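You operate a simulated robot arm through the tools that you are given. There is no shell and no other tool.

The job below is to be done with a simulated robot arm. You get a single attempt, and the scene is never put back.

Task
Free the parts: push the long mould down on pin boards 57, 75 and 59.
Fine: once each, square on the board and the way round that it lies; then put it back.

The check looks at the end state, three seconds after you hand in, the way a careful person would. Anything else that was tipped, shoved, dropped, spilled or broken makes it a failure.

Robot
A 7-joint arm with a three-finger gripper, fixed in place. Base frame: the origin is at the foot of the arm, x ahead of it, y to its left, z up; the work surface is at about z = 0.812. Units: m, degrees, N and s.
Its first joint turns from -166.0 to 166.0 degrees. Payload 2.69 kg.
The TCP is the grasp point between the finger pads, 0.03 m short of the fingertips. In the tool frame z runs along the fingers and y along their closing line. The gripper opens to 0.128 m. The gripper's body begins 0.117 m behind the TCP.
Orientation is told as [roll, pitch, yaw] about the base's x, y, z axes, in that order, counted from this pose: with the fingers straight down and closing along the base's y, the tool's x points along the base's -x, its y along +y and its z along -z.

Tools
- The arm moves only by the tool step_arm. Its argument "rows" is a list of rows, each a list of 7 numbers: the turn, a rotation vector about the tool's x, y, z in units of 8 degrees (1.0 is 8 degrees), then the shift along the tool's x, y, z in units of 25 mm (1.0 is 25 mm), then the closure in counts, from 0 (fully open) to 255 (shut). In form: [[rx, ry, rz, dx, dy, dz, jaw], ...]. A call has 1 to 20 rows; each row shifts and turns the commanded pose from where the row before left it, along the tool's axes as they then stand. A call with a number of a shift or a turn outside -1 to 1 is refused whole. Rows are played at 5 a second. More than 0.05 m and 8.6 degrees between two rows, or a gripper value outside its range, and nothing of the call is played. Where a pose cannot be reached the arm comes as near as it can. A force on the tool above 40 N (or 10 N above the force at the start of the call, whichever is more), or a blocked arm, ends the call early, and 0.2 s more pass. Each finger halts on what it meets, pressing with about 36 N; the grip force reading is that of the motor and also rises with nothing between the fingers. The clock runs only during rows and for 0.2 s after the last one: add rows that do not move to give the fingers time. The reply holds the time, the measured pose of the TCP, the force on the tool along the base axes, the opening and the grip force, in the units named above and with some noise, with the torque about the TCP (base axes, N m) and any sound that the robot's microphone picked up.
- Cameras (640 x 400 px; columns grow to the right, rows downward): "scene" is fixed at [0.0543, -0.4994, 1.5317]; the picture's right is [0.45, -0.89, 0.00], its down [-0.47, -0.23, -0.85] and it looks along [0.76, 0.38, -0.52] (base axes); focal length 341 px, centre (320, 200). "wrist" rides on the gripper at [0.058, 0.054, -0.131] in the tool frame; the picture's right is [-0.68, 0.74, 0.00], its down [-0.62, -0.57, -0.55] and it looks along [-0.40, -0.37, 0.84] (tool axes); focal length 234 px, centre (320, 200).
- grab_frame(camera): a new picture of that camera. It takes no simulated time.
- lift_body(by): slides the trunk up (or, below 0, down) by that many m; the arm rides with it, the base frame stays. It gives what a move gives, with no picture.
- locate(camera, pixels): for up to 12 pixels [column, row] of the newest picture of that camera ("zoom" is the newest enlarged one), the place [x, y, z] in the base frame of the surface seen there, good to about 0.003 m. It takes no simulated time.
- enlarge(camera, box): a new picture of the part [left, top, right, bottom] of that camera's present view, enlarged. It takes no simulated time.
- sign_off(): hands the job in; it is judged then, once.

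Leave the gripper open and the arm clear of the work at the hand-in unless told otherwise.

The tools are called after "Request:" as name(argument=value, ...) on one line, values as JSON. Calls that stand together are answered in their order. step_arm: Moves the arm, as the interface text tells. Its arguments: {"type":"object","properties":{"rows":{"type":"array"}},"required":["rows"]} The other tools are called the same way: lift_body (by) slides the trunk up or down; grab_frame (camera) takes a picture; locate (camera, pixels) gives the place of the surface under pixels of a picture; enlarge (camera, box) takes an enlarged picture of a part of a camera's view; sign_off () hands the job in.

At the start:

```text
t: 0.0
ee_pos: [0.6577, 0.2389, 1.0609]
tool_rot: [0.0, 0.0, 0.0]
wrist_force: [-0.2, 0.2, -0.2]
ft_torque: [0.03, 0.01, 0.01]
grip_width: 0.1281
gripper_force: 0.0
trunk travel left (down, up): [-0.15, 0.2]
```

scene: 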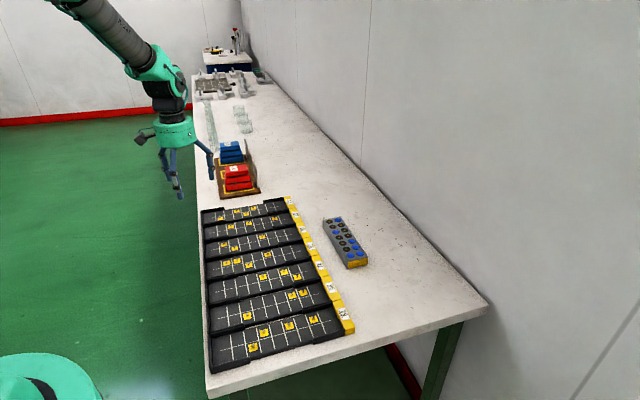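
wrist: 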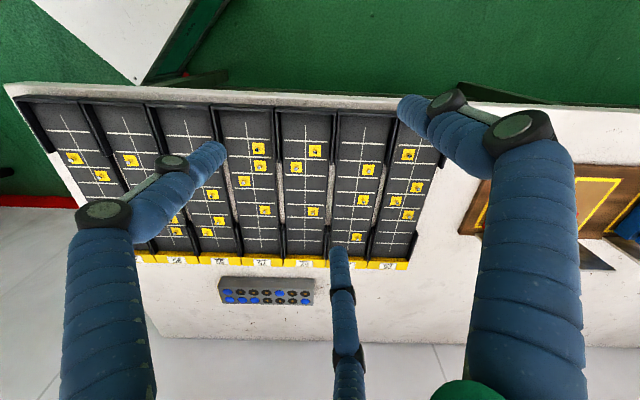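

I see a row of seven dark pin boards with yellow parts and number labels, and a long grey mould with blue and dark spots to the right of them (scene pixel about 345,243). I will enlarge both views to read the labels and the mould.

Request:
enlarge(camera="scene", box=[190, 180, 390, 380])

Request:
enlarge(camera="scene", box=[300, 200, 400, 280])

Request:
enlarge(camera="wrist", box=[120, 230, 440, 330])

Request:
enlarge(camera="scene", box=[270, 185, 370, 345])

```text
2.00 times, centred on (290, 280) of scene
```

zoom: 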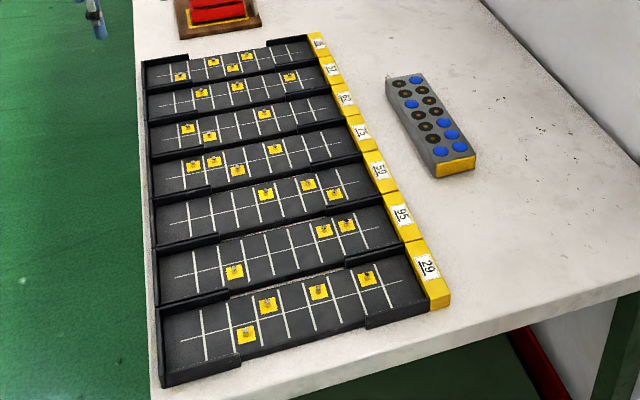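

```text
5.00 times, centred on (350, 240) of scene
```

zoom: 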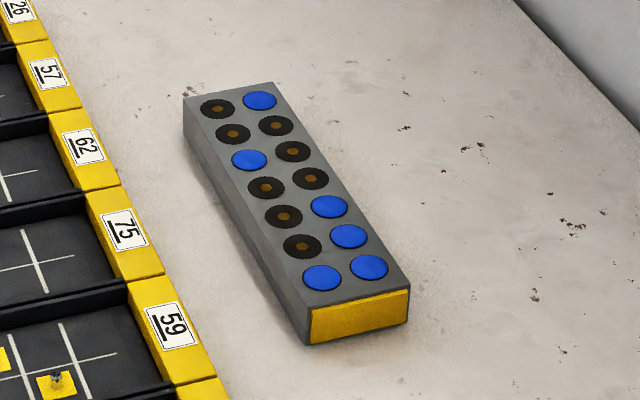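

```text
2.00 times, centred on (280, 280) of wrist
```

zoom: 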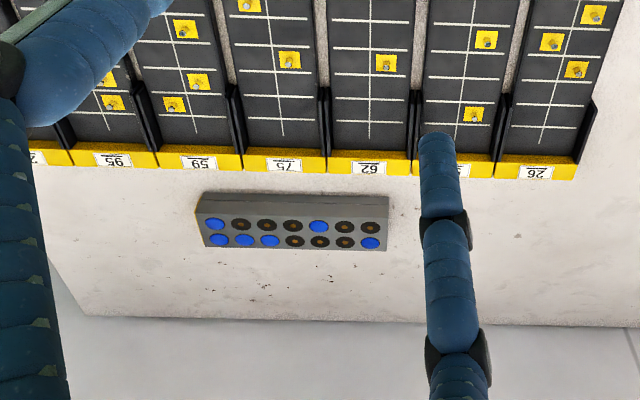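

```text
2.50 times, centred on (320, 265) of scene
```

zoom: 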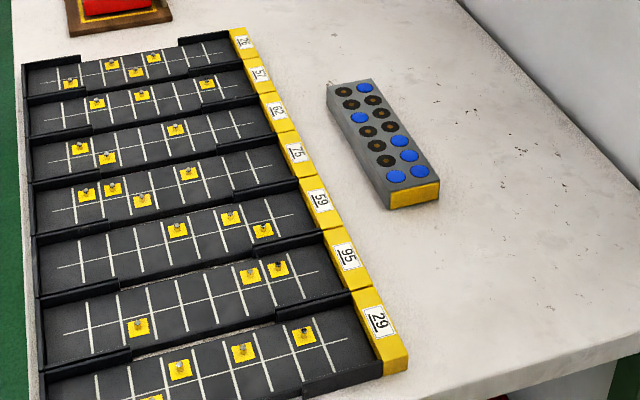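

The labels read 26, 57, 62, 75, 59, 95, 29 from far to near. The mould has a 2x7 pattern and one yellow end. Next I measure the mould and the boards; first the mould corners in an enlarged scene view.

Request:
enlarge(camera="scene", box=[310, 205, 380, 275])

```text
5.71 times, centred on (345, 240) of scene
```

zoom: 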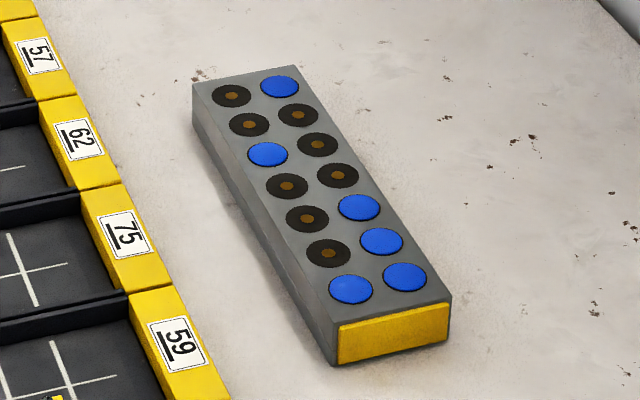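

Request:
locate(camera="zoom", pixels=[[195, 86], [294, 68], [336, 322], [448, 302], [231, 96], [280, 87], [350, 289], [405, 277], [338, 362], [448, 340], [267, 154], [500, 250]])

```text
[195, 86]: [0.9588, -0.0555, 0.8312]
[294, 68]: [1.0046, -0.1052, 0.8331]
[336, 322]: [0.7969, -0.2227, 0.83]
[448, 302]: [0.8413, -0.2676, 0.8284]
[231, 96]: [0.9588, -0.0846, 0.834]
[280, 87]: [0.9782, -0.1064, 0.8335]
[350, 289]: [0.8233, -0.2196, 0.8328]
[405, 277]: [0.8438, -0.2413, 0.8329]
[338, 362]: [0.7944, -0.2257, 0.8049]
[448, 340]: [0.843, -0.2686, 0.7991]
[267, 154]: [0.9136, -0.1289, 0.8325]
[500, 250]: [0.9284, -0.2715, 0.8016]
```

The mould is about 0.233 x 0.065 x 0.03 m and lies at roughly 45° in the base frame. Next I look closely at the boards in the scene view to find their pins, walls and extents.

Request:
enlarge(camera="scene", box=[195, 190, 325, 271])

Request:
enlarge(camera="scene", box=[195, 240, 345, 334])

Request:
enlarge(camera="wrist", box=[200, 90, 440, 280])

```text
4.92 times, centred on (260, 230) of scene
```

zoom: 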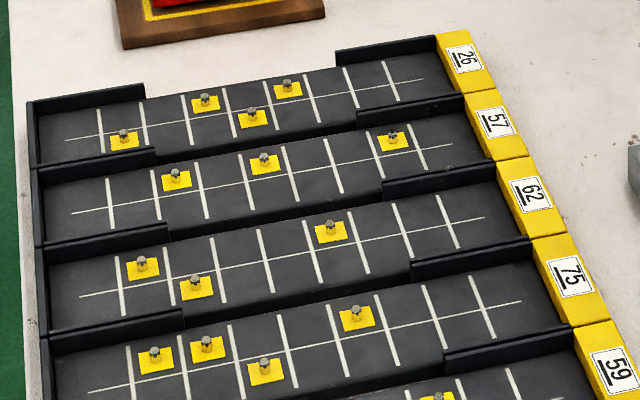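

```text
4.26 times, centred on (270, 287) of scene
```

zoom: 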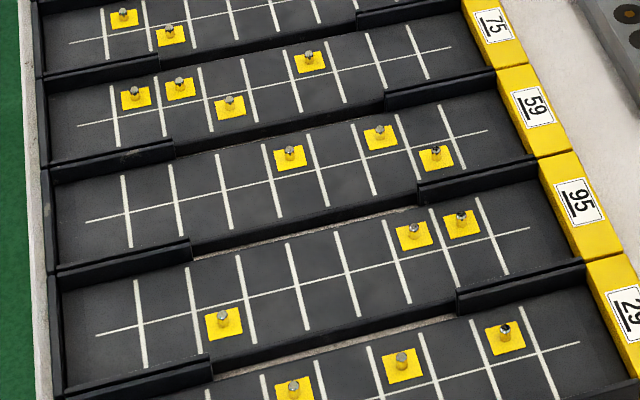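

```text
2.11 times, centred on (320, 185) of wrist
```

zoom: 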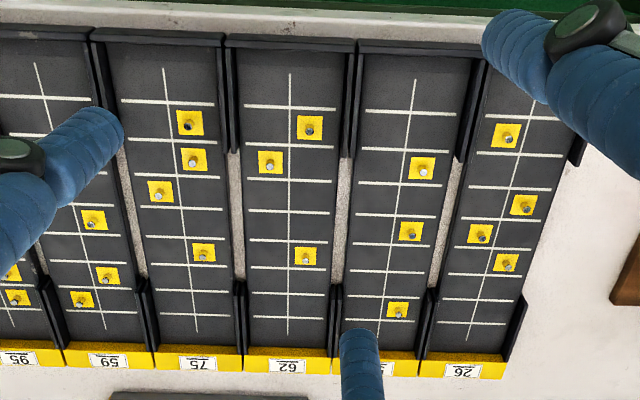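

Each board has 8 cross lines, so 7 cells in two rows, matching the mould's 2x7. Checking the pattern with the mould's yellow end at the board's yellow end: boards 57, 75 and 59 together have a pin under all six blue spots. That is the right way round. Now I measure the boards from enlarged scene views.

Request:
enlarge(camera="scene", box=[195, 190, 325, 271])

Request:
locate(camera="zoom", pixels=[[72, 212], [453, 143], [480, 133], [520, 115], [466, 93], [498, 156], [110, 203], [411, 151], [45, 200], [170, 241], [177, 183], [264, 166]])

Request:
locate(camera="zoom", pixels=[[393, 141], [88, 391], [521, 301], [155, 357], [207, 350], [263, 372], [356, 318], [536, 237], [574, 324], [600, 100], [420, 185], [100, 160]])

```text
4.92 times, centred on (260, 230) of scene
```

zoom: 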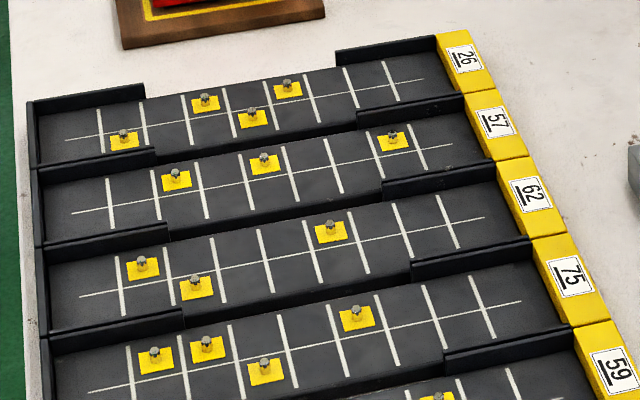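

```text
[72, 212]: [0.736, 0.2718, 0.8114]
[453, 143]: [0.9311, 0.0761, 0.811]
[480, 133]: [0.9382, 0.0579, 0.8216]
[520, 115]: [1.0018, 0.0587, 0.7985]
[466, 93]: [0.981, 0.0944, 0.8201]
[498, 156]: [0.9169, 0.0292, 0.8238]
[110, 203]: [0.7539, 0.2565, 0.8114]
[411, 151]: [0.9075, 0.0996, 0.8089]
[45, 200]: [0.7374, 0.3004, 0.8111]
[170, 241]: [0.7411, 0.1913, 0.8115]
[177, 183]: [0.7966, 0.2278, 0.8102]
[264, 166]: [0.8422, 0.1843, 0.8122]
```

```text
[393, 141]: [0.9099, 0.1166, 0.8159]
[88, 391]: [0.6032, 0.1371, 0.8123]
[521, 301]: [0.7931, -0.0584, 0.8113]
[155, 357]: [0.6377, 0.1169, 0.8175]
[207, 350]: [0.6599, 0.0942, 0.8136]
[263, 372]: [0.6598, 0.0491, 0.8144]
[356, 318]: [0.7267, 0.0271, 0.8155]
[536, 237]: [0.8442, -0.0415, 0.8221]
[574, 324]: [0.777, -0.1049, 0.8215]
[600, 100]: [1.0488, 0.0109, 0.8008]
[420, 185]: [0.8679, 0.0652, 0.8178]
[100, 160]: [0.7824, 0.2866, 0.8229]
```

Board floors are at about z=0.811, the table at about 0.800, and the wall tops at about 0.823. The boards' long axis points along (0.707,-0.707) toward the labels. I'll look at the gripper in the scene view (around 180,140) to understand its shape before moving.

Request:
enlarge(camera="scene", box=[120, 90, 260, 210])

Request:
enlarge(camera="scene", box=[190, 30, 290, 130])

```text
3.33 times, centred on (190, 150) of scene
```

zoom: 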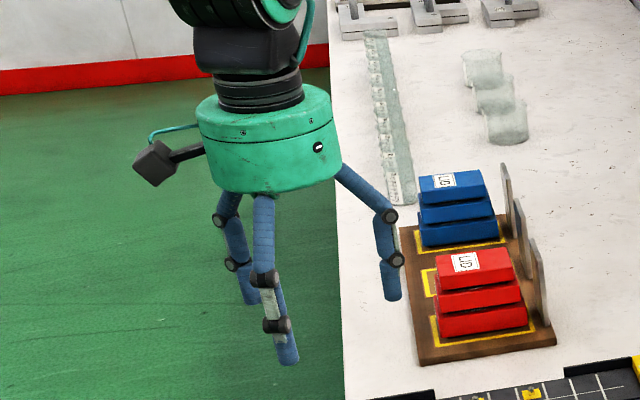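

```text
4.00 times, centred on (240, 80) of scene
```

zoom: 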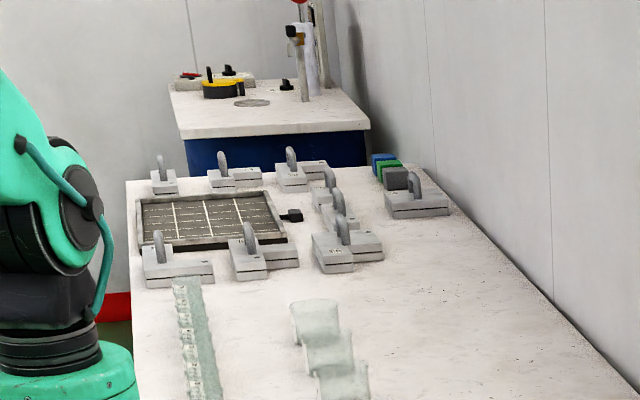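

The hand looks three-limbed in the pictures, although it is described as two-fingered. I'll measure the visible fingertips in the wrist image, at (215,152), (342,258), (408,103) and nearby, to know their clearance.

Request:
grab_frame(camera="wrist")

Request:
locate(camera="wrist", pixels=[[216, 152], [205, 165], [170, 205], [340, 255], [342, 275], [345, 320], [405, 105], [420, 120], [470, 135], [540, 200], [100, 300], [365, 385]])

```text
taken
```

wrist: 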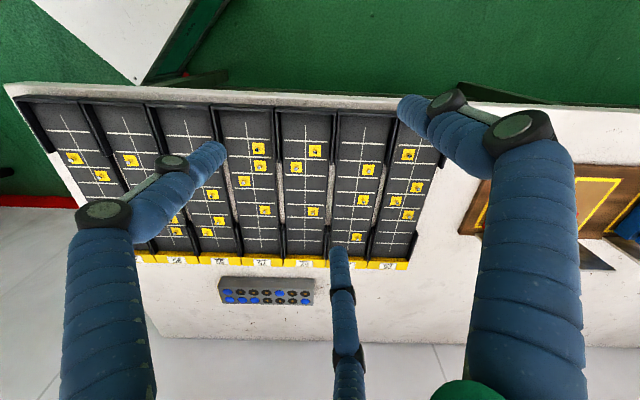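

```text
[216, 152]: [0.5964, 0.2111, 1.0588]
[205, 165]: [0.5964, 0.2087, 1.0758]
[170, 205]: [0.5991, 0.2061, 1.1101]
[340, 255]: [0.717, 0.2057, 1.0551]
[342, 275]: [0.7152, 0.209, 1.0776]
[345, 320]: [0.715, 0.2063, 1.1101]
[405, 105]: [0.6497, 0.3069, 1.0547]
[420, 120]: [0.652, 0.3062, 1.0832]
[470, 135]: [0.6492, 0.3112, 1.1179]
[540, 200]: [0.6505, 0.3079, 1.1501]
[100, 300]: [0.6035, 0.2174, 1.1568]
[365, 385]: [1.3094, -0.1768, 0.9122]
```

The visible tips sit about 0.068 m around the TCP at 120° steps, which differs from the described two-finger jaw. I'll test-close in the air while holding still, then look at the wrist picture to see how the fingers move.

Request:
step_arm(rows=[[0, 0, 0, 0, 0, 0, 120], [0, 0, 0, 0, 0, 0, 120], [0, 0, 0, 0, 0, 0, 120]])

Request:
grab_frame(camera="wrist")

```text
t: 0.8
ee_pos: [0.6584, 0.2376, 1.0594]
tool_rot: [0.0, -0.1, 0.0]
wrist_force: [0.2, -0.1, -0.2]
ft_torque: [-0.02, 0.04, -0.03]
grip_width: 0.0674
gripper_force: 0.0
trunk travel left (down, up): [-0.15, 0.2]
```

```text
taken
```

wrist: 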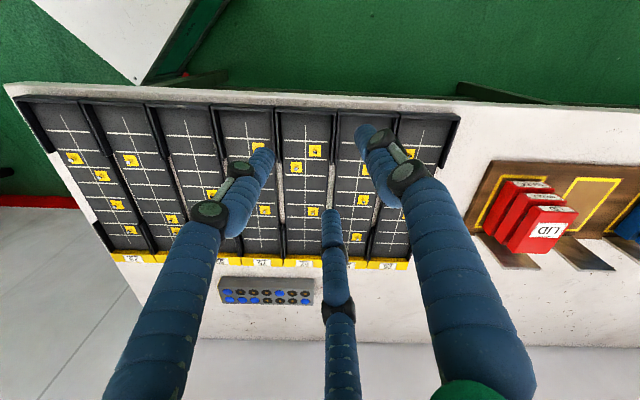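

Closing moves the visible limbs inward; the reading at 120 counts was 0.0674 m, as expected for a linear jaw. I'll trust the described two-finger jaw and reopen. Next I turn to yaw +45° and travel at z=1.06 to near the mould, stopping at about (0.80,-0.16) for a close look.

Request:
step_arm(rows=[[0, 0, -0.9375, 0, 0, 0, 0], [0, 0, -0.9375, 0, 0, 0, 0], [0, 0, -0.9375, 0, 0, 0, 0], [0, 0, -0.9375, 0, 0, 0, 0], [0, 0, -0.9375, 0, 0, 0, 0], [0, 0, -0.9375, 0, 0, 0, 0]])

Request:
step_arm(rows=[[0, 0, 0, 0.4525, -0.9545, 0, 0], [0, 0, 0, 0.4525, -0.9545, 0, 0], [0, 0, 0, 0.4525, -0.9545, 0, 0], [0, 0, 0, 0.4525, -0.9545, 0, 0], [0, 0, 0, 0.4525, -0.9545, 0, 0], [0, 0, 0, 0.4525, -0.9545, 0, 0], [0, 0, 0, 0.4525, -0.9545, 0, 0], [0, 0, 0, 0.4525, -0.9545, 0, 0], [0, 0, 0, 0.4525, -0.9545, 0, 0], [0, 0, 0, 0.4525, -0.9545, 0, 0], [0, 0, 0, 0.4525, -0.9545, 0, 0], [0, 0, 0, 0.4525, -0.9545, 0, 0], [0, 0, 0, 0.4525, -0.9545, 0, 0], [0, 0, 0, 0.4525, -0.9545, 0, 0], [0, 0, 0, 0.4525, -0.9545, 0, 0], [0, 0, 0, 0.4525, -0.9545, 0, 0]])

Request:
grab_frame(camera="wrist")

Request:
grab_frame(camera="scene")

```text
t: 2.2
ee_pos: [0.6595, 0.2386, 1.0599]
tool_rot: [0.0, 0.0, 45.0]
wrist_force: [0.3, -0.5, 0.6]
ft_torque: [0.01, 0.01, -0.01]
grip_width: 0.1279
gripper_force: 0.0
trunk travel left (down, up): [-0.15, 0.2]
```

```text
t: 5.6
ee_pos: [0.8009, -0.1594, 1.0605]
tool_rot: [0.0, 0.0, 45.0]
wrist_force: [0.6, 1.3, -1.0]
ft_torque: [-0.03, 0.03, 0.0]
grip_width: 0.1279
gripper_force: 0.0
trunk travel left (down, up): [-0.15, 0.2]
```

```text
taken
```

wrist: 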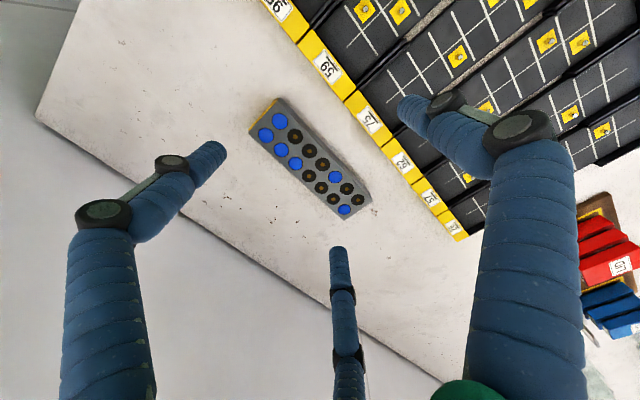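

```text
taken
```

scene: 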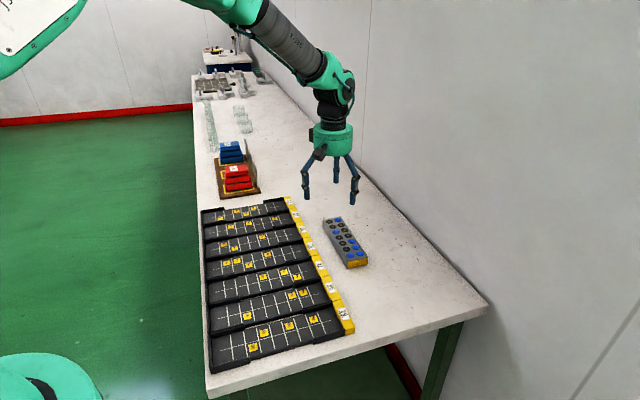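

The mould is now clearly in the wrist view, from about (275,105) to (355,210). I enlarge it to measure its corners and holes precisely.

Request:
enlarge(camera="wrist", box=[230, 80, 400, 230])

```text
2.67 times, centred on (315, 155) of wrist
```

zoom: 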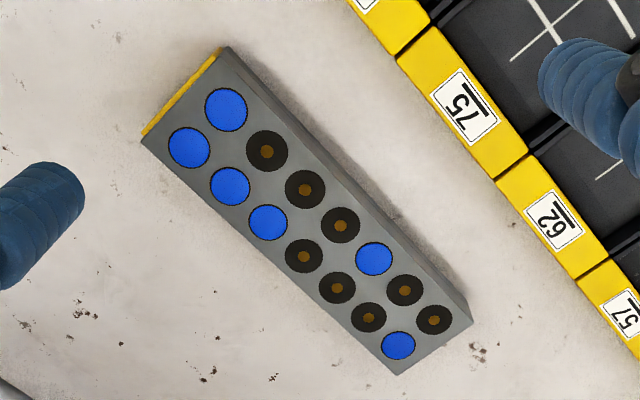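

The pattern matches what I read before. I locate the hole centres and the top corners.

Request:
locate(camera="zoom", pixels=[[226, 110], [189, 147], [434, 320], [398, 345], [340, 225], [303, 255], [146, 140], [226, 50], [466, 323], [400, 371], [300, 330], [560, 300]])

Request:
locate(camera="zoom", pixels=[[267, 151], [229, 186], [305, 189], [267, 222], [373, 258], [336, 288], [404, 290], [368, 317], [340, 128], [380, 100], [460, 300], [430, 270]])

```text
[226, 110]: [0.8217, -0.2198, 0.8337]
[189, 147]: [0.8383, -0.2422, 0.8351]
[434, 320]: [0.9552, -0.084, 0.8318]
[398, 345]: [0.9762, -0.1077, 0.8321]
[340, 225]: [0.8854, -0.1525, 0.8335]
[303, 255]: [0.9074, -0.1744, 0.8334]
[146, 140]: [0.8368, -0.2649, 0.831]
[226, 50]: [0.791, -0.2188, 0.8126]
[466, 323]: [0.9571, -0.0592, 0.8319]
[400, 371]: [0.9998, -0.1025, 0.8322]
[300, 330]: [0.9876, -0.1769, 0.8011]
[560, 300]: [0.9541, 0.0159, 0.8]
```

```text
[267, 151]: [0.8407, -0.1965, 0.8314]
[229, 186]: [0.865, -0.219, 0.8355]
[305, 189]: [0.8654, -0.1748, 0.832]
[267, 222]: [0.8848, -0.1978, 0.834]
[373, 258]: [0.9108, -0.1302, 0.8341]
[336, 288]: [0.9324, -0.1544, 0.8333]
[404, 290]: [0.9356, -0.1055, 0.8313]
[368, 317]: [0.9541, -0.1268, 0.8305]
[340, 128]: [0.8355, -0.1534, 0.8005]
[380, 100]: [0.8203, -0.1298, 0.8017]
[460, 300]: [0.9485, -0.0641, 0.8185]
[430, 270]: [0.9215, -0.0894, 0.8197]
```

The mould centre comes out at about (0.899,-0.163), lying at 45°, top at 0.833. Before grasping I turn another 90° to yaw 135° in the air, to prove that the placing pose is reachable and to look at the boards from the placing side.

Request:
step_arm(rows=[[0, 0, -0.9375, 0, 0, 0, 0], [0, 0, -0.9375, 0, 0, 0, 0], [0, 0, -0.9375, 0, 0, 0, 0], [0, 0, -0.9375, 0, 0, 0, 0], [0, 0, -0.9375, 0, 0, 0, 0], [0, 0, -0.9375, 0, 0, 0, 0], [0, 0, -0.9375, 0, 0, 0, 0], [0, 0, -0.9375, 0, 0, 0, 0], [0, 0, -0.9375, 0, 0, 0, 0], [0, 0, -0.9375, 0, 0, 0, 0], [0, 0, -0.9375, 0, 0, 0, 0], [0, 0, -0.9375, 0, 0, 0, 0]])

Request:
grab_frame(camera="wrist")

```text
t: 8.2
ee_pos: [0.8007, -0.1602, 1.0613]
tool_rot: [0.0, 0.0, 135.1]
wrist_force: [0.5, -0.9, 0.3]
ft_torque: [-0.02, 0.02, 0.03]
grip_width: 0.1279
gripper_force: 0.0
trunk travel left (down, up): [-0.15, 0.2]
```

```text
taken
```

wrist: 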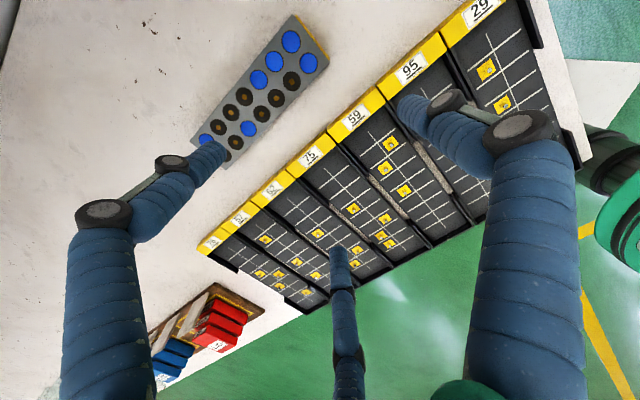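

Yaw 135° is reachable. I shift to about (0.80, 0.00, 1.02) for a closer look at boards 57 and 75.

Request:
step_arm(rows=[[0, 0, 0, -0.905, -0.905, 0.32, 0], [0, 0, 0, -0.905, -0.905, 0.32, 0], [0, 0, 0, -0.905, -0.905, 0.32, 0], [0, 0, 0, -0.905, -0.905, 0.32, 0], [0, 0, 0, -0.905, -0.905, 0.32, 0]])

Request:
grab_frame(camera="wrist")

Request:
enlarge(camera="wrist", box=[200, 60, 440, 210])

```text
t: 9.4
ee_pos: [0.7999, -0.0004, 1.02]
tool_rot: [0.1, -0.1, 135.1]
wrist_force: [0.4, -0.8, -1.0]
ft_torque: [0.04, 0.02, 0.02]
grip_width: 0.1278
gripper_force: 0.1
trunk travel left (down, up): [-0.15, 0.2]
```

```text
taken
```

wrist: 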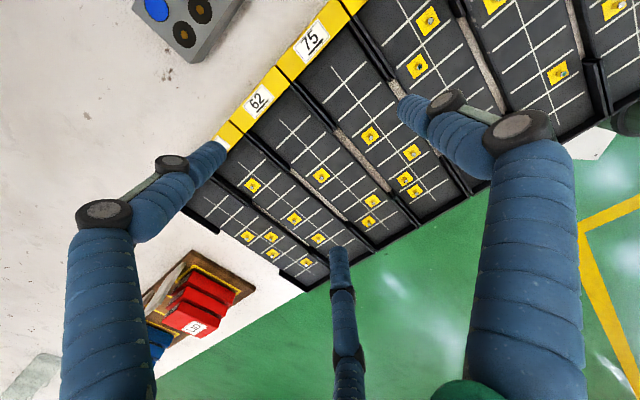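

```text
2.67 times, centred on (320, 135) of wrist
```

zoom: 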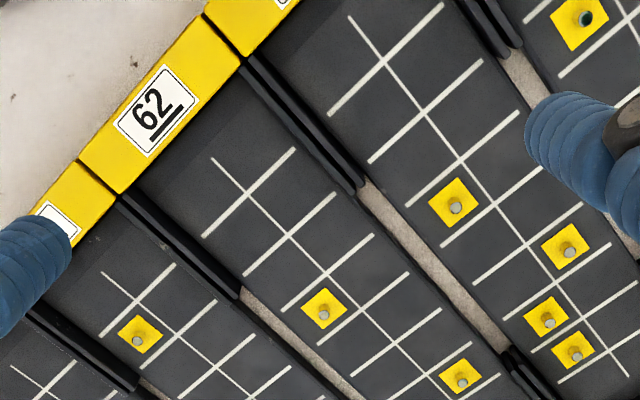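

I can see the channels, the side walls near each end, and narrow table gaps between the boards mid-length. I measure the pins, wall edges and gap edges of boards 62, 75 and 57 in this enlarged view.

Request:
locate(camera="zoom", pixels=[[455, 205], [568, 253], [547, 318], [573, 350], [349, 17], [630, 377], [328, 114], [444, 4], [402, 222], [446, 298], [420, 245], [440, 235]])

Request:
locate(camera="zoom", pixels=[[300, 128], [312, 118], [320, 110], [330, 100], [335, 160], [350, 180], [365, 205], [385, 190], [240, 60], [125, 195], [137, 340], [322, 312]])

```text
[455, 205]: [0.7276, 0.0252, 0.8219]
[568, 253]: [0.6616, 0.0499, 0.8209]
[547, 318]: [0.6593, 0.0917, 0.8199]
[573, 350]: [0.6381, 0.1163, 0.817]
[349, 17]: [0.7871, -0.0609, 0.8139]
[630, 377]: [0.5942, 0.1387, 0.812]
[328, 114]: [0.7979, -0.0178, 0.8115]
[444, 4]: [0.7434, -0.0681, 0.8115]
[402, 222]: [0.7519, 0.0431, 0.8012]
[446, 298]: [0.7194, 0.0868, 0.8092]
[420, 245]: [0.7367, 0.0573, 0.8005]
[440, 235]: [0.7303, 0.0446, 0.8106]
```

```text
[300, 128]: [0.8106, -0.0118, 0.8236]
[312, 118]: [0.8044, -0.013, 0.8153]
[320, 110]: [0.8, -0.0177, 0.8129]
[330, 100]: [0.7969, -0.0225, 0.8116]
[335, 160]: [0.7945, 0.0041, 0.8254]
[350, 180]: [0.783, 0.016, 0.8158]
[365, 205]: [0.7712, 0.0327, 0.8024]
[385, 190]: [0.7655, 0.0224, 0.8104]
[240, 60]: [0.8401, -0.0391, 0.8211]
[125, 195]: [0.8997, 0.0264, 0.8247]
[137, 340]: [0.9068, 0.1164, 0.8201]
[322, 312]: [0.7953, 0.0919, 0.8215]
```

Pin tops are at z≈0.821 and the board floor at 0.811. In board axes (u toward the labels, v toward board 26), board 75's cell centre comes out at u≈0.465, v≈0.518, with a pitch of about 0.0954 between boards. I move closer to board 57, to TCP about (0.85,0.09,0.95), to measure it.

Request:
step_arm(rows=[[0, 0, 0, -0.226, -0.792, 0.56, 0], [0, 0, 0, -0.226, -0.792, 0.56, 0], [0, 0, 0, -0.226, -0.792, 0.56, 0], [0, 0, 0, -0.226, -0.792, 0.56, 0], [0, 0, 0, -0.226, -0.792, 0.56, 0]])

Request:
grab_frame(camera="wrist")

Request:
enlarge(camera="wrist", box=[210, 80, 450, 230])

```text
t: 10.6
ee_pos: [0.8509, 0.0903, 0.9506]
tool_rot: [0.1, 0.0, 135.0]
wrist_force: [-0.1, 0.5, 0.3]
ft_torque: [0.02, -0.01, -0.01]
grip_width: 0.128
gripper_force: 0.0
trunk travel left (down, up): [-0.15, 0.2]
```

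```text
taken
```

wrist: 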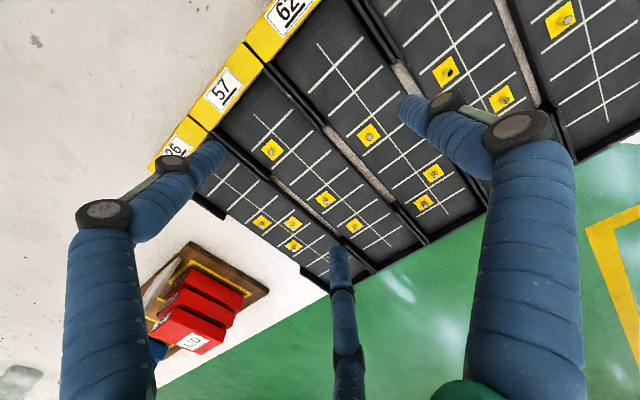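

```text
2.67 times, centred on (330, 155) of wrist
```

zoom: 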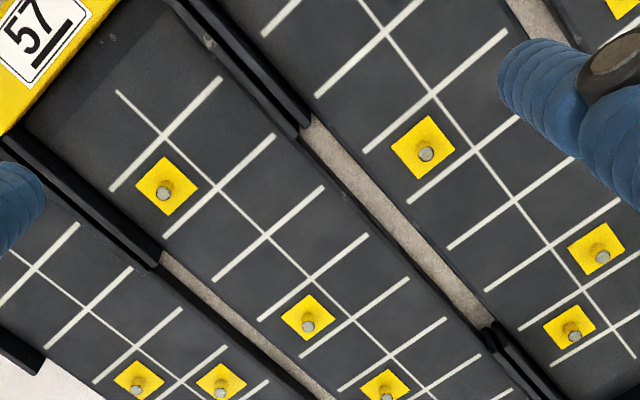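

Board 57 is seen closely here. I locate its line crossings on the centre line and its yellow squares, plus some of the same features on board 62.

Request:
locate(camera="zoom", pixels=[[164, 136], [217, 187], [266, 236], [311, 279], [355, 320], [393, 356], [110, 190], [222, 78], [301, 357], [408, 278], [163, 192], [308, 326]])

Request:
locate(camera="zoom", pixels=[[385, 36], [434, 96], [476, 151], [515, 201], [551, 244], [584, 287], [190, 270], [205, 310], [250, 290], [350, 250], [368, 215], [385, 195]])

Request:
locate(camera="zoom", pixels=[[40, 150], [52, 140], [64, 128], [25, 165], [15, 178], [100, 200], [88, 212], [112, 190], [125, 205], [280, 90], [270, 100], [260, 110]])

```text
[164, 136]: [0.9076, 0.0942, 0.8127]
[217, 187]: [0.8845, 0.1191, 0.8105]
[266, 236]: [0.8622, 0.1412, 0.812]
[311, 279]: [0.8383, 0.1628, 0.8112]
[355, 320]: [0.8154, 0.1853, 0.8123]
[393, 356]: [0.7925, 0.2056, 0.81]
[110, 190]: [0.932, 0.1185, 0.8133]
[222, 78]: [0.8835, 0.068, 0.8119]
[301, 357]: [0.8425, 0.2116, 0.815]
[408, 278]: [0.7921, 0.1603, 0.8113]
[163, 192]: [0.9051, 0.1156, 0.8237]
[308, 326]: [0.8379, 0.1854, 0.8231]
```

```text
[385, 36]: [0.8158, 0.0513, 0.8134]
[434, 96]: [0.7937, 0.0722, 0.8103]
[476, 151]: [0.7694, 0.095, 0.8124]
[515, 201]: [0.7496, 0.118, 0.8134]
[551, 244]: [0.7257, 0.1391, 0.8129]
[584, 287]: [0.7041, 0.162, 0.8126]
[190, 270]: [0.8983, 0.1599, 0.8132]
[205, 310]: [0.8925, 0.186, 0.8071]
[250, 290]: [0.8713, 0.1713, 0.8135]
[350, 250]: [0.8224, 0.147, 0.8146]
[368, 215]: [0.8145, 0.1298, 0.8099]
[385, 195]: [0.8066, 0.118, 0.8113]
```

```text
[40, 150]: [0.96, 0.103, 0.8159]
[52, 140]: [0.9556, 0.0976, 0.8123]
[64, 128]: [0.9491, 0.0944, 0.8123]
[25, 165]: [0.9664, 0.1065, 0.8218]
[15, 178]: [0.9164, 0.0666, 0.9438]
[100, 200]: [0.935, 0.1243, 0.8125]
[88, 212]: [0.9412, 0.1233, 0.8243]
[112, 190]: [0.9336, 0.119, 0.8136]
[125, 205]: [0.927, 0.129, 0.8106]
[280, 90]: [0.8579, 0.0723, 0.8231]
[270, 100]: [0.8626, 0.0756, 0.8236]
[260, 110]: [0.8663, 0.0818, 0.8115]
```

Board 57's cell centre is at u=0.4621, v=0.7081, i.e. (0.8275, 0.174); the channel is about 0.082 m wide, so the walls leave room around the 0.065 m mould. I now move the same viewing offset over board 75, sliding +0.19 m along tool y.

Request:
step_arm(rows=[[0, 0, 0, 0, 0.951, 0, 0], [0, 0, 0, 0, 0.951, 0, 0], [0, 0, 0, 0, 0.951, 0, 0], [0, 0, 0, 0, 0.951, 0, 0], [0, 0, 0, 0, 0.951, 0, 0], [0, 0, 0, 0, 0.951, 0, 0], [0, 0, 0, 0, 0.951, 0, 0], [0, 0, 0, 0, 0.951, 0, 0]])

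Request:
grab_frame(camera="wrist")

Request:
enlarge(camera="wrist", box=[210, 80, 450, 230])

```text
t: 12.4
ee_pos: [0.7152, -0.0464, 0.9506]
tool_rot: [0.1, 0.1, 135.0]
wrist_force: [-0.3, 1.0, 0.7]
ft_torque: [0.0, 0.02, 0.03]
grip_width: 0.1281
gripper_force: 0.0
trunk travel left (down, up): [-0.15, 0.2]
```

```text
taken
```

wrist: 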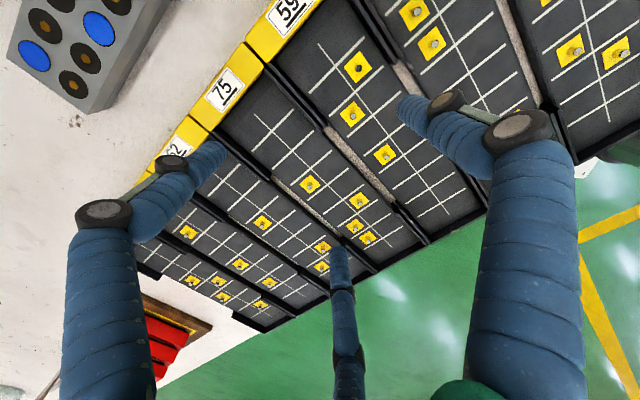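

```text
2.67 times, centred on (330, 155) of wrist
```

zoom: 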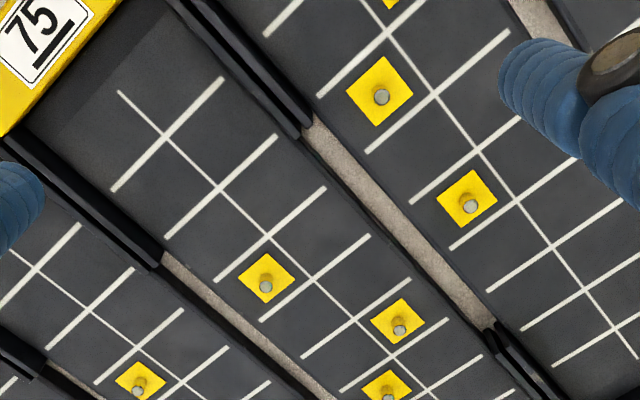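

Same view over board 75. I locate the centre-line crossings of boards 75 and 59.

Request:
locate(camera="zoom", pixels=[[165, 136], [219, 188], [268, 237], [313, 280], [356, 321], [395, 356], [112, 190], [223, 78], [302, 357], [409, 279], [265, 287], [400, 330]])

Request:
locate(camera="zoom", pixels=[[387, 36], [436, 96], [478, 151], [517, 201], [553, 245], [586, 288], [382, 98], [470, 206], [366, 153], [510, 31], [488, 290], [592, 204]])

```text
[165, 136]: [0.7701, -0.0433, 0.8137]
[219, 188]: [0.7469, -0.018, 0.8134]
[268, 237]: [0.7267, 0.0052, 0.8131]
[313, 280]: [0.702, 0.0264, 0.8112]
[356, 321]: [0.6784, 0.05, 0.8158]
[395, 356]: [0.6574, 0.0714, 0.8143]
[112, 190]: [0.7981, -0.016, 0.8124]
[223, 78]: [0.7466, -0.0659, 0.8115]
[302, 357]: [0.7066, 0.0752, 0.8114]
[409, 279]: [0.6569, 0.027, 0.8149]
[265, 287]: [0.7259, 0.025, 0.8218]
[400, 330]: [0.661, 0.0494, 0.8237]
```

```text
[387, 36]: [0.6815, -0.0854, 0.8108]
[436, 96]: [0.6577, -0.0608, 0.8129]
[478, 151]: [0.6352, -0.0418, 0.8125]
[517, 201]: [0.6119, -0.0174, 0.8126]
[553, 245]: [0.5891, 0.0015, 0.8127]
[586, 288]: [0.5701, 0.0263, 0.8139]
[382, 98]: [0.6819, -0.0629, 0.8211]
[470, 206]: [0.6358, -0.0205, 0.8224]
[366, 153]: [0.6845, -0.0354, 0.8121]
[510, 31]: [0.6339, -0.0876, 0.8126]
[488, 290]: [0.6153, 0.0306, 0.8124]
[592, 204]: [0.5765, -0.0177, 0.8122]
```

All three boards agree on u≈0.462, with v = 0.708 (57), 0.516 (75) and 0.4205 (59). I now rise to about z=1.0, turn back to yaw 45°, and move above the mould's centre with the jaw part-closed to about 0.095 m.

Request:
step_arm(rows=[[0, 0, 0.9375, 0, 0, -0.5, 64], [0, 0, 0.9375, 0, 0, -0.5, 64], [0, 0, 0.9375, 0, 0, -0.5, 64], [0, 0, 0.9375, 0, 0, -0.5, 64], [0, 0, 0.9375, 0, 0, 0, 64], [0, 0, 0.9375, 0, 0, 0, 64], [0, 0, 0.9375, 0, 0, 0, 64], [0, 0, 0.9375, 0, 0, 0, 64], [0, 0, 0.9375, 0, 0, 0, 64], [0, 0, 0.9375, 0, 0, 0, 64], [0, 0, 0.9375, 0, 0, 0, 64], [0, 0, 0.9375, 0, 0, 0, 64]])

Request:
step_arm(rows=[[0, 0, 0, -0.199, -0.945, 0, 64], [0, 0, 0, -0.199, -0.945, 0, 64], [0, 0, 0, -0.199, -0.945, 0, 64], [0, 0, 0, -0.199, -0.945, 0, 64], [0, 0, 0, -0.199, -0.945, 0, 64], [0, 0, 0, -0.199, -0.945, 0, 64], [0, 0, 0, -0.199, -0.945, 0, 64], [0, 0, 0, -0.199, -0.945, 0, 64], [0, 0, 0, -0.199, -0.945, 0, 64]])

Request:
step_arm(rows=[[0, 0, 0, 0, 0, 0, 64]])

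Request:
grab_frame(camera="wrist")

```text
t: 15.0
ee_pos: [0.7174, -0.0442, 0.9996]
tool_rot: [0.0, 0.0, 44.8]
wrist_force: [-0.4, 0.1, 0.3]
ft_torque: [-0.03, 0.03, 0.0]
grip_width: 0.0961
gripper_force: 0.0
trunk travel left (down, up): [-0.15, 0.2]
```

```text
t: 17.0
ee_pos: [0.8975, -0.1637, 1.0003]
tool_rot: [0.0, 0.0, 45.0]
wrist_force: [-1.3, 0.7, -0.2]
ft_torque: [-0.01, -0.03, 0.03]
grip_width: 0.0956
gripper_force: 0.1
trunk travel left (down, up): [-0.15, 0.2]
```

```text
t: 17.4
ee_pos: [0.8985, -0.1635, 0.9993]
tool_rot: [0.1, 0.0, 44.9]
wrist_force: [0.5, -0.1, -0.1]
ft_torque: [0.03, -0.01, 0.01]
grip_width: 0.0957
gripper_force: 0.0
trunk travel left (down, up): [-0.15, 0.2]
```

```text
taken
```

wrist: 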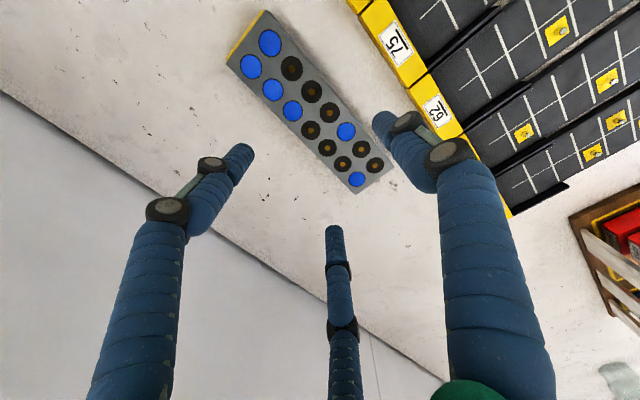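

The mould's centre appears at pixel (320,121), and the point straight under the TCP should appear at (320,122), so it's well centred. I'll refine with an enlarged view.

Request:
enlarge(camera="wrist", box=[215, 0, 405, 200])

```text
2.00 times, centred on (310, 100) of wrist
```

zoom: 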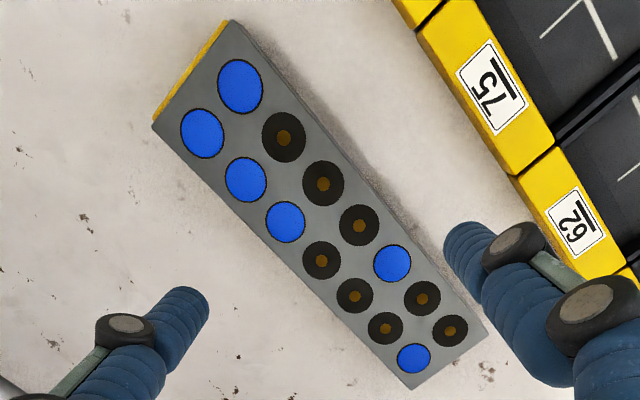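

Request:
locate(camera="zoom", pixels=[[240, 86], [283, 137], [323, 184], [360, 225], [393, 263], [422, 299], [450, 331], [156, 123], [232, 24], [410, 386], [484, 335], [300, 100]])

Request:
locate(camera="zoom", pixels=[[202, 133], [245, 179], [285, 222], [321, 260], [355, 295], [385, 328], [413, 358], [345, 148], [268, 265], [420, 250], [340, 330], [150, 250]])

```text
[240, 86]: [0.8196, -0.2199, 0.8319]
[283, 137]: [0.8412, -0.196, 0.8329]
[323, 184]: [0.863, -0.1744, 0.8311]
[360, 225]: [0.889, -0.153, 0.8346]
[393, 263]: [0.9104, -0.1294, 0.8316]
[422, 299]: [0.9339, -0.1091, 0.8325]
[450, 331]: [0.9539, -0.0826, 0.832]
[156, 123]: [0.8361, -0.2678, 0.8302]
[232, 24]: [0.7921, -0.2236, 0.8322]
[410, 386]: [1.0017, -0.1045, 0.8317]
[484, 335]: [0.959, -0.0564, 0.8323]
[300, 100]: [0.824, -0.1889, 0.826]
```

```text
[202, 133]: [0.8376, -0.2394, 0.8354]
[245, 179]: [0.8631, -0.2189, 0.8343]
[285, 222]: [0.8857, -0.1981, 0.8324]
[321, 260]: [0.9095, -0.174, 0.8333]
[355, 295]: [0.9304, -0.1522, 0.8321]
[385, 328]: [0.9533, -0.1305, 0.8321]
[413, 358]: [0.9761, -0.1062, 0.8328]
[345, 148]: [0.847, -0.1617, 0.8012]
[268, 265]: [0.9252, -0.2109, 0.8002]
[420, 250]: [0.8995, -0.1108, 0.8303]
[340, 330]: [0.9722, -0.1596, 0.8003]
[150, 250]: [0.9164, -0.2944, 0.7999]
```

The mould centre reads (0.8976,-0.1631), within 1 mm of the TCP, and the yaw is matched. I descend first to z≈0.860.

Request:
step_arm(rows=[[0, 0, 0, 0, 0, 0.93, 64], [0, 0, 0, 0, 0, 0.93, 64], [0, 0, 0, 0, 0, 0.93, 64], [0, 0, 0, 0, 0, 0.93, 64], [0, 0, 0, 0, 0, 0.93, 64], [0, 0, 0, 0, 0, 0.93, 64], [0, 0, 0, 0, 0, 0, 64]])

Request:
grab_frame(camera="wrist")

Request:
enlarge(camera="scene", box=[270, 130, 430, 290])

```text
t: 19.0
ee_pos: [0.8986, -0.164, 0.8601]
tool_rot: [0.0, -0.1, 45.0]
wrist_force: [-0.5, 0.1, -0.1]
ft_torque: [0.01, 0.04, -0.01]
grip_width: 0.0959
gripper_force: 0.0
trunk travel left (down, up): [-0.15, 0.2]
```

```text
taken
```

wrist: 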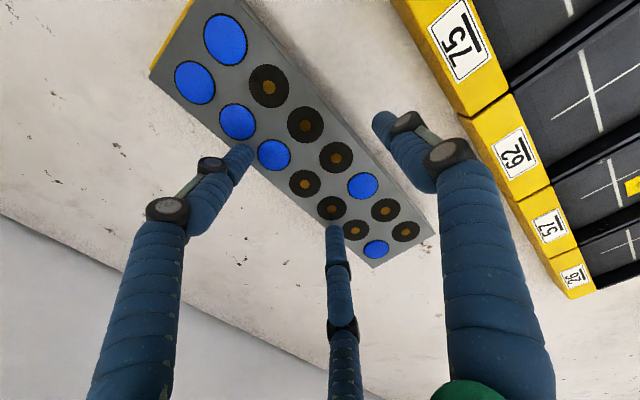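

```text
2.50 times, centred on (350, 210) of scene
```

zoom: 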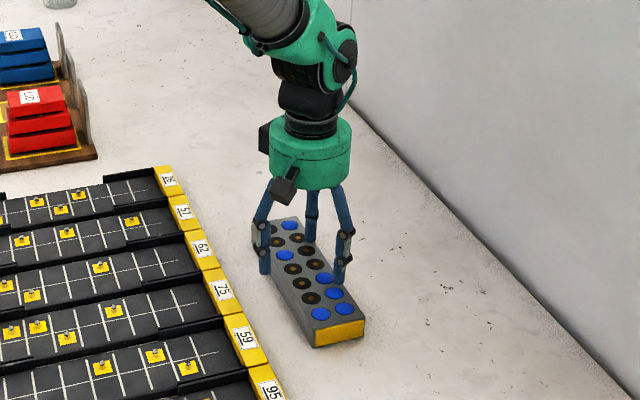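

No contact yet. I go down the last 24 mm to z≈0.836, which leaves the fingertips about 5 mm above the table.

Request:
step_arm(rows=[[0, 0, 0, 0, 0, 0.32, 64], [0, 0, 0, 0, 0, 0.32, 64], [0, 0, 0, 0, 0, 0.32, 64], [0, 0, 0, 0, 0, 0, 64]])

```text
t: 19.7
ee_pos: [0.9034, -0.1647, 0.8527]
tool_rot: [-0.8, -0.4, 45.0]
wrist_force: [3.9, -4.8, 18.9]
ft_torque: [-0.87, -0.17, 0.19]
grip_width: 0.1063
gripper_force: 6.1
trunk travel left (down, up): [-0.15, 0.2]
stopped in row 3: the force on the tool passed its limit at 42 N (the readings are from after the stop); the commanded pose is now the measured one
```

Contact came early at z≈0.853, and the jaw was pushed wider. So the visible three limbs are the real fingers, and some landed on the mould's top. I back straight up and look for any shift of the mould.

Request:
step_arm(rows=[[0, 0, 0, 0, 0, -0.4, 64], [0, 0, 0, 0, 0, -0.8, 64], [0, 0, 0, 0, 0, -0.8, 64], [0, 0, 0, 0, 0, 0, 64]])

Request:
grab_frame(camera="wrist")

Request:
enlarge(camera="scene", box=[270, 130, 430, 290])

```text
t: 20.7
ee_pos: [0.9001, -0.1631, 0.898]
tool_rot: [-0.3, -0.1, 45.1]
wrist_force: [-1.1, 0.2, 0.8]
ft_torque: [0.01, 0.0, -0.01]
grip_width: 0.0957
gripper_force: 0.1
trunk travel left (down, up): [-0.15, 0.2]
```

```text
taken
```

wrist: 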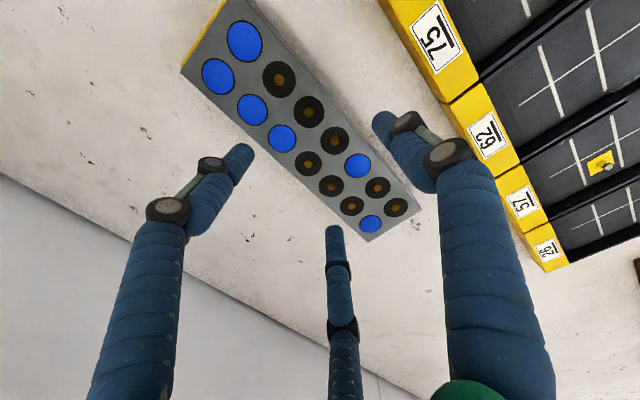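

```text
2.50 times, centred on (350, 210) of scene
```

zoom: 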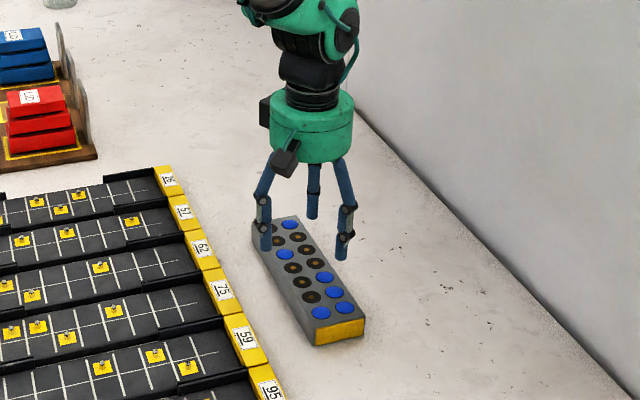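

The mould looks unmoved. I check its position again and measure where the three visible tips are at this opening.

Request:
locate(camera="wrist", pixels=[[250, 150], [243, 158], [232, 175], [333, 228], [335, 245], [337, 262], [377, 116], [385, 128], [395, 140], [345, 300], [185, 225], [460, 200]])

Request:
locate(camera="wrist", pixels=[[245, 41], [279, 78], [308, 111], [334, 140], [357, 165], [377, 188], [396, 207], [218, 76], [252, 109], [282, 138], [330, 185], [371, 223]])

```text
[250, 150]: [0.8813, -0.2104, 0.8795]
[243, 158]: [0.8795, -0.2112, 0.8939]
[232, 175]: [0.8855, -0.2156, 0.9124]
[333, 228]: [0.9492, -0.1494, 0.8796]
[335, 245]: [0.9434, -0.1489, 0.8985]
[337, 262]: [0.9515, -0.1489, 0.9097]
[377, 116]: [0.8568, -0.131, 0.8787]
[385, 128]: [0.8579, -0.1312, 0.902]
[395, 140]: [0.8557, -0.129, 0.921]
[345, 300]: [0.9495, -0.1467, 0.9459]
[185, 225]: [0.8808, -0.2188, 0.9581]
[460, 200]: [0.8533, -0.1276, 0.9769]
```

```text
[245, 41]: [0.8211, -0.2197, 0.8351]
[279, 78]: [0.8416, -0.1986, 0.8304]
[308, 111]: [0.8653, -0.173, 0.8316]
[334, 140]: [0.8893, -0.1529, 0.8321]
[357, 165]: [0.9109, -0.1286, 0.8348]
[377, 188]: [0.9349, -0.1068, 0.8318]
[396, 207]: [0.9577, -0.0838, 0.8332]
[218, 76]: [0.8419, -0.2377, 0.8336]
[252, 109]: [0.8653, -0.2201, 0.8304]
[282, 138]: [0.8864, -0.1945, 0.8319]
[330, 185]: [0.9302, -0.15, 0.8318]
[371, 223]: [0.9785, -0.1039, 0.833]
```

The mould is where it was, within measuring noise. At this opening the three limbs sit at 120° around the TCP (one at tool +y, two at tool -y/2), so a bar is gripped by one limb on one side and two on the other, with its centre offset toward tool +y. I open fully and look closely at the tips.

Request:
step_arm(rows=[[0, 0, 0, 0, 0, 0, 0], [0, 0, 0, 0, 0, 0, 0], [0, 0, 0, 0, 0, 0, 0]])

Request:
grab_frame(camera="wrist")

Request:
enlarge(camera="wrist", box=[160, 70, 480, 270])

Request:
enlarge(camera="scene", box=[320, 150, 400, 250])

```text
t: 21.5
ee_pos: [0.9009, -0.1629, 0.8978]
tool_rot: [-0.3, -0.1, 45.0]
wrist_force: [0.8, 0.7, 0.1]
ft_torque: [0.02, -0.02, -0.01]
grip_width: 0.1281
gripper_force: 0.0
trunk travel left (down, up): [-0.15, 0.2]
```

```text
taken
```

wrist: 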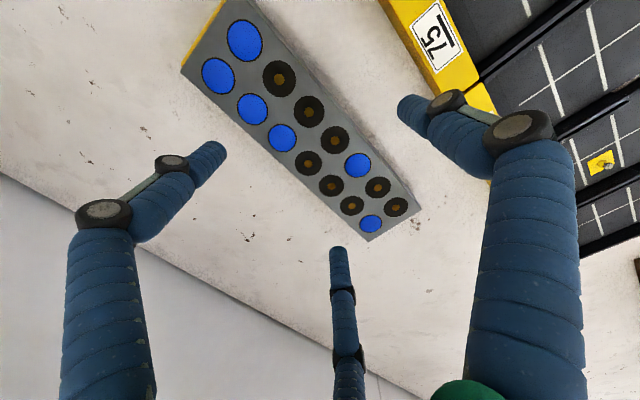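

```text
2.00 times, centred on (320, 170) of wrist
```

zoom: 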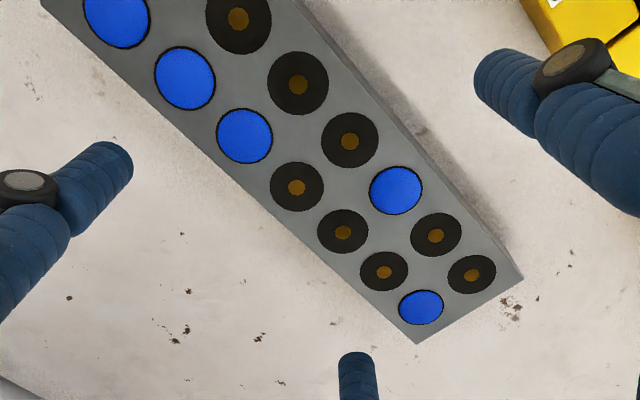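

```text
4.00 times, centred on (360, 200) of scene
```

zoom: 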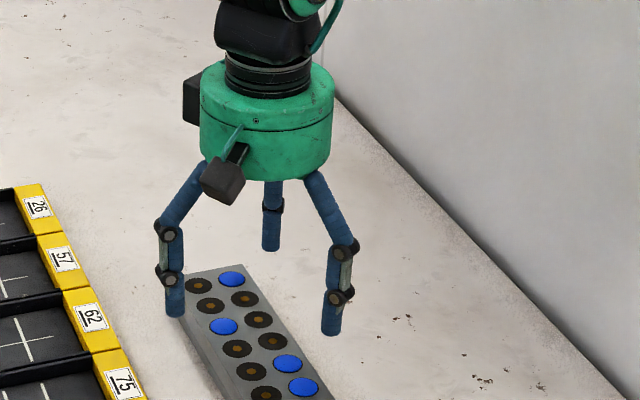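

I locate the tip ends in this scene enlargement: (176,312), (331,330), (271,247), and the lower knuckles at (170,279) and (337,297).

Request:
locate(camera="zoom", pixels=[[176, 314], [176, 300], [170, 279], [331, 331], [331, 315], [337, 297], [271, 247], [271, 235], [163, 232], [341, 250], [168, 300], [184, 300]])

Request:
locate(camera="wrist", pixels=[[222, 148], [217, 155], [205, 170], [338, 249], [339, 262], [342, 285], [399, 104], [404, 112], [415, 122], [180, 165], [446, 102], [343, 296]])

```text
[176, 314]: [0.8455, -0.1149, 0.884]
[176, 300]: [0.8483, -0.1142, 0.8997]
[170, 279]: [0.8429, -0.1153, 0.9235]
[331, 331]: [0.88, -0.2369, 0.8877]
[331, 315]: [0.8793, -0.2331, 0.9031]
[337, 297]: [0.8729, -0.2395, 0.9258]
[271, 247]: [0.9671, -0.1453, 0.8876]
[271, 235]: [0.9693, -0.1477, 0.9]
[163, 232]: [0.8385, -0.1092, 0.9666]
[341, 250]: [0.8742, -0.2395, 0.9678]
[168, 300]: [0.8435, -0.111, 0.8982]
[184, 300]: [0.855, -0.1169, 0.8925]
```

```text
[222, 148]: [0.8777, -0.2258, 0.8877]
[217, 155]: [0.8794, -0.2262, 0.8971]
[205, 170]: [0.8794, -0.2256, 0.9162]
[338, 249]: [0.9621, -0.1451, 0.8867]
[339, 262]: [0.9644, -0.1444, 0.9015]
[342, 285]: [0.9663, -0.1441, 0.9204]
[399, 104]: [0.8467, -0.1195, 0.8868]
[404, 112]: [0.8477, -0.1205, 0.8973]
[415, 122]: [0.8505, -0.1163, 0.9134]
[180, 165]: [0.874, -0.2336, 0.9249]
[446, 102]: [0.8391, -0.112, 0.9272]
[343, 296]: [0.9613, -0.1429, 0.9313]
```

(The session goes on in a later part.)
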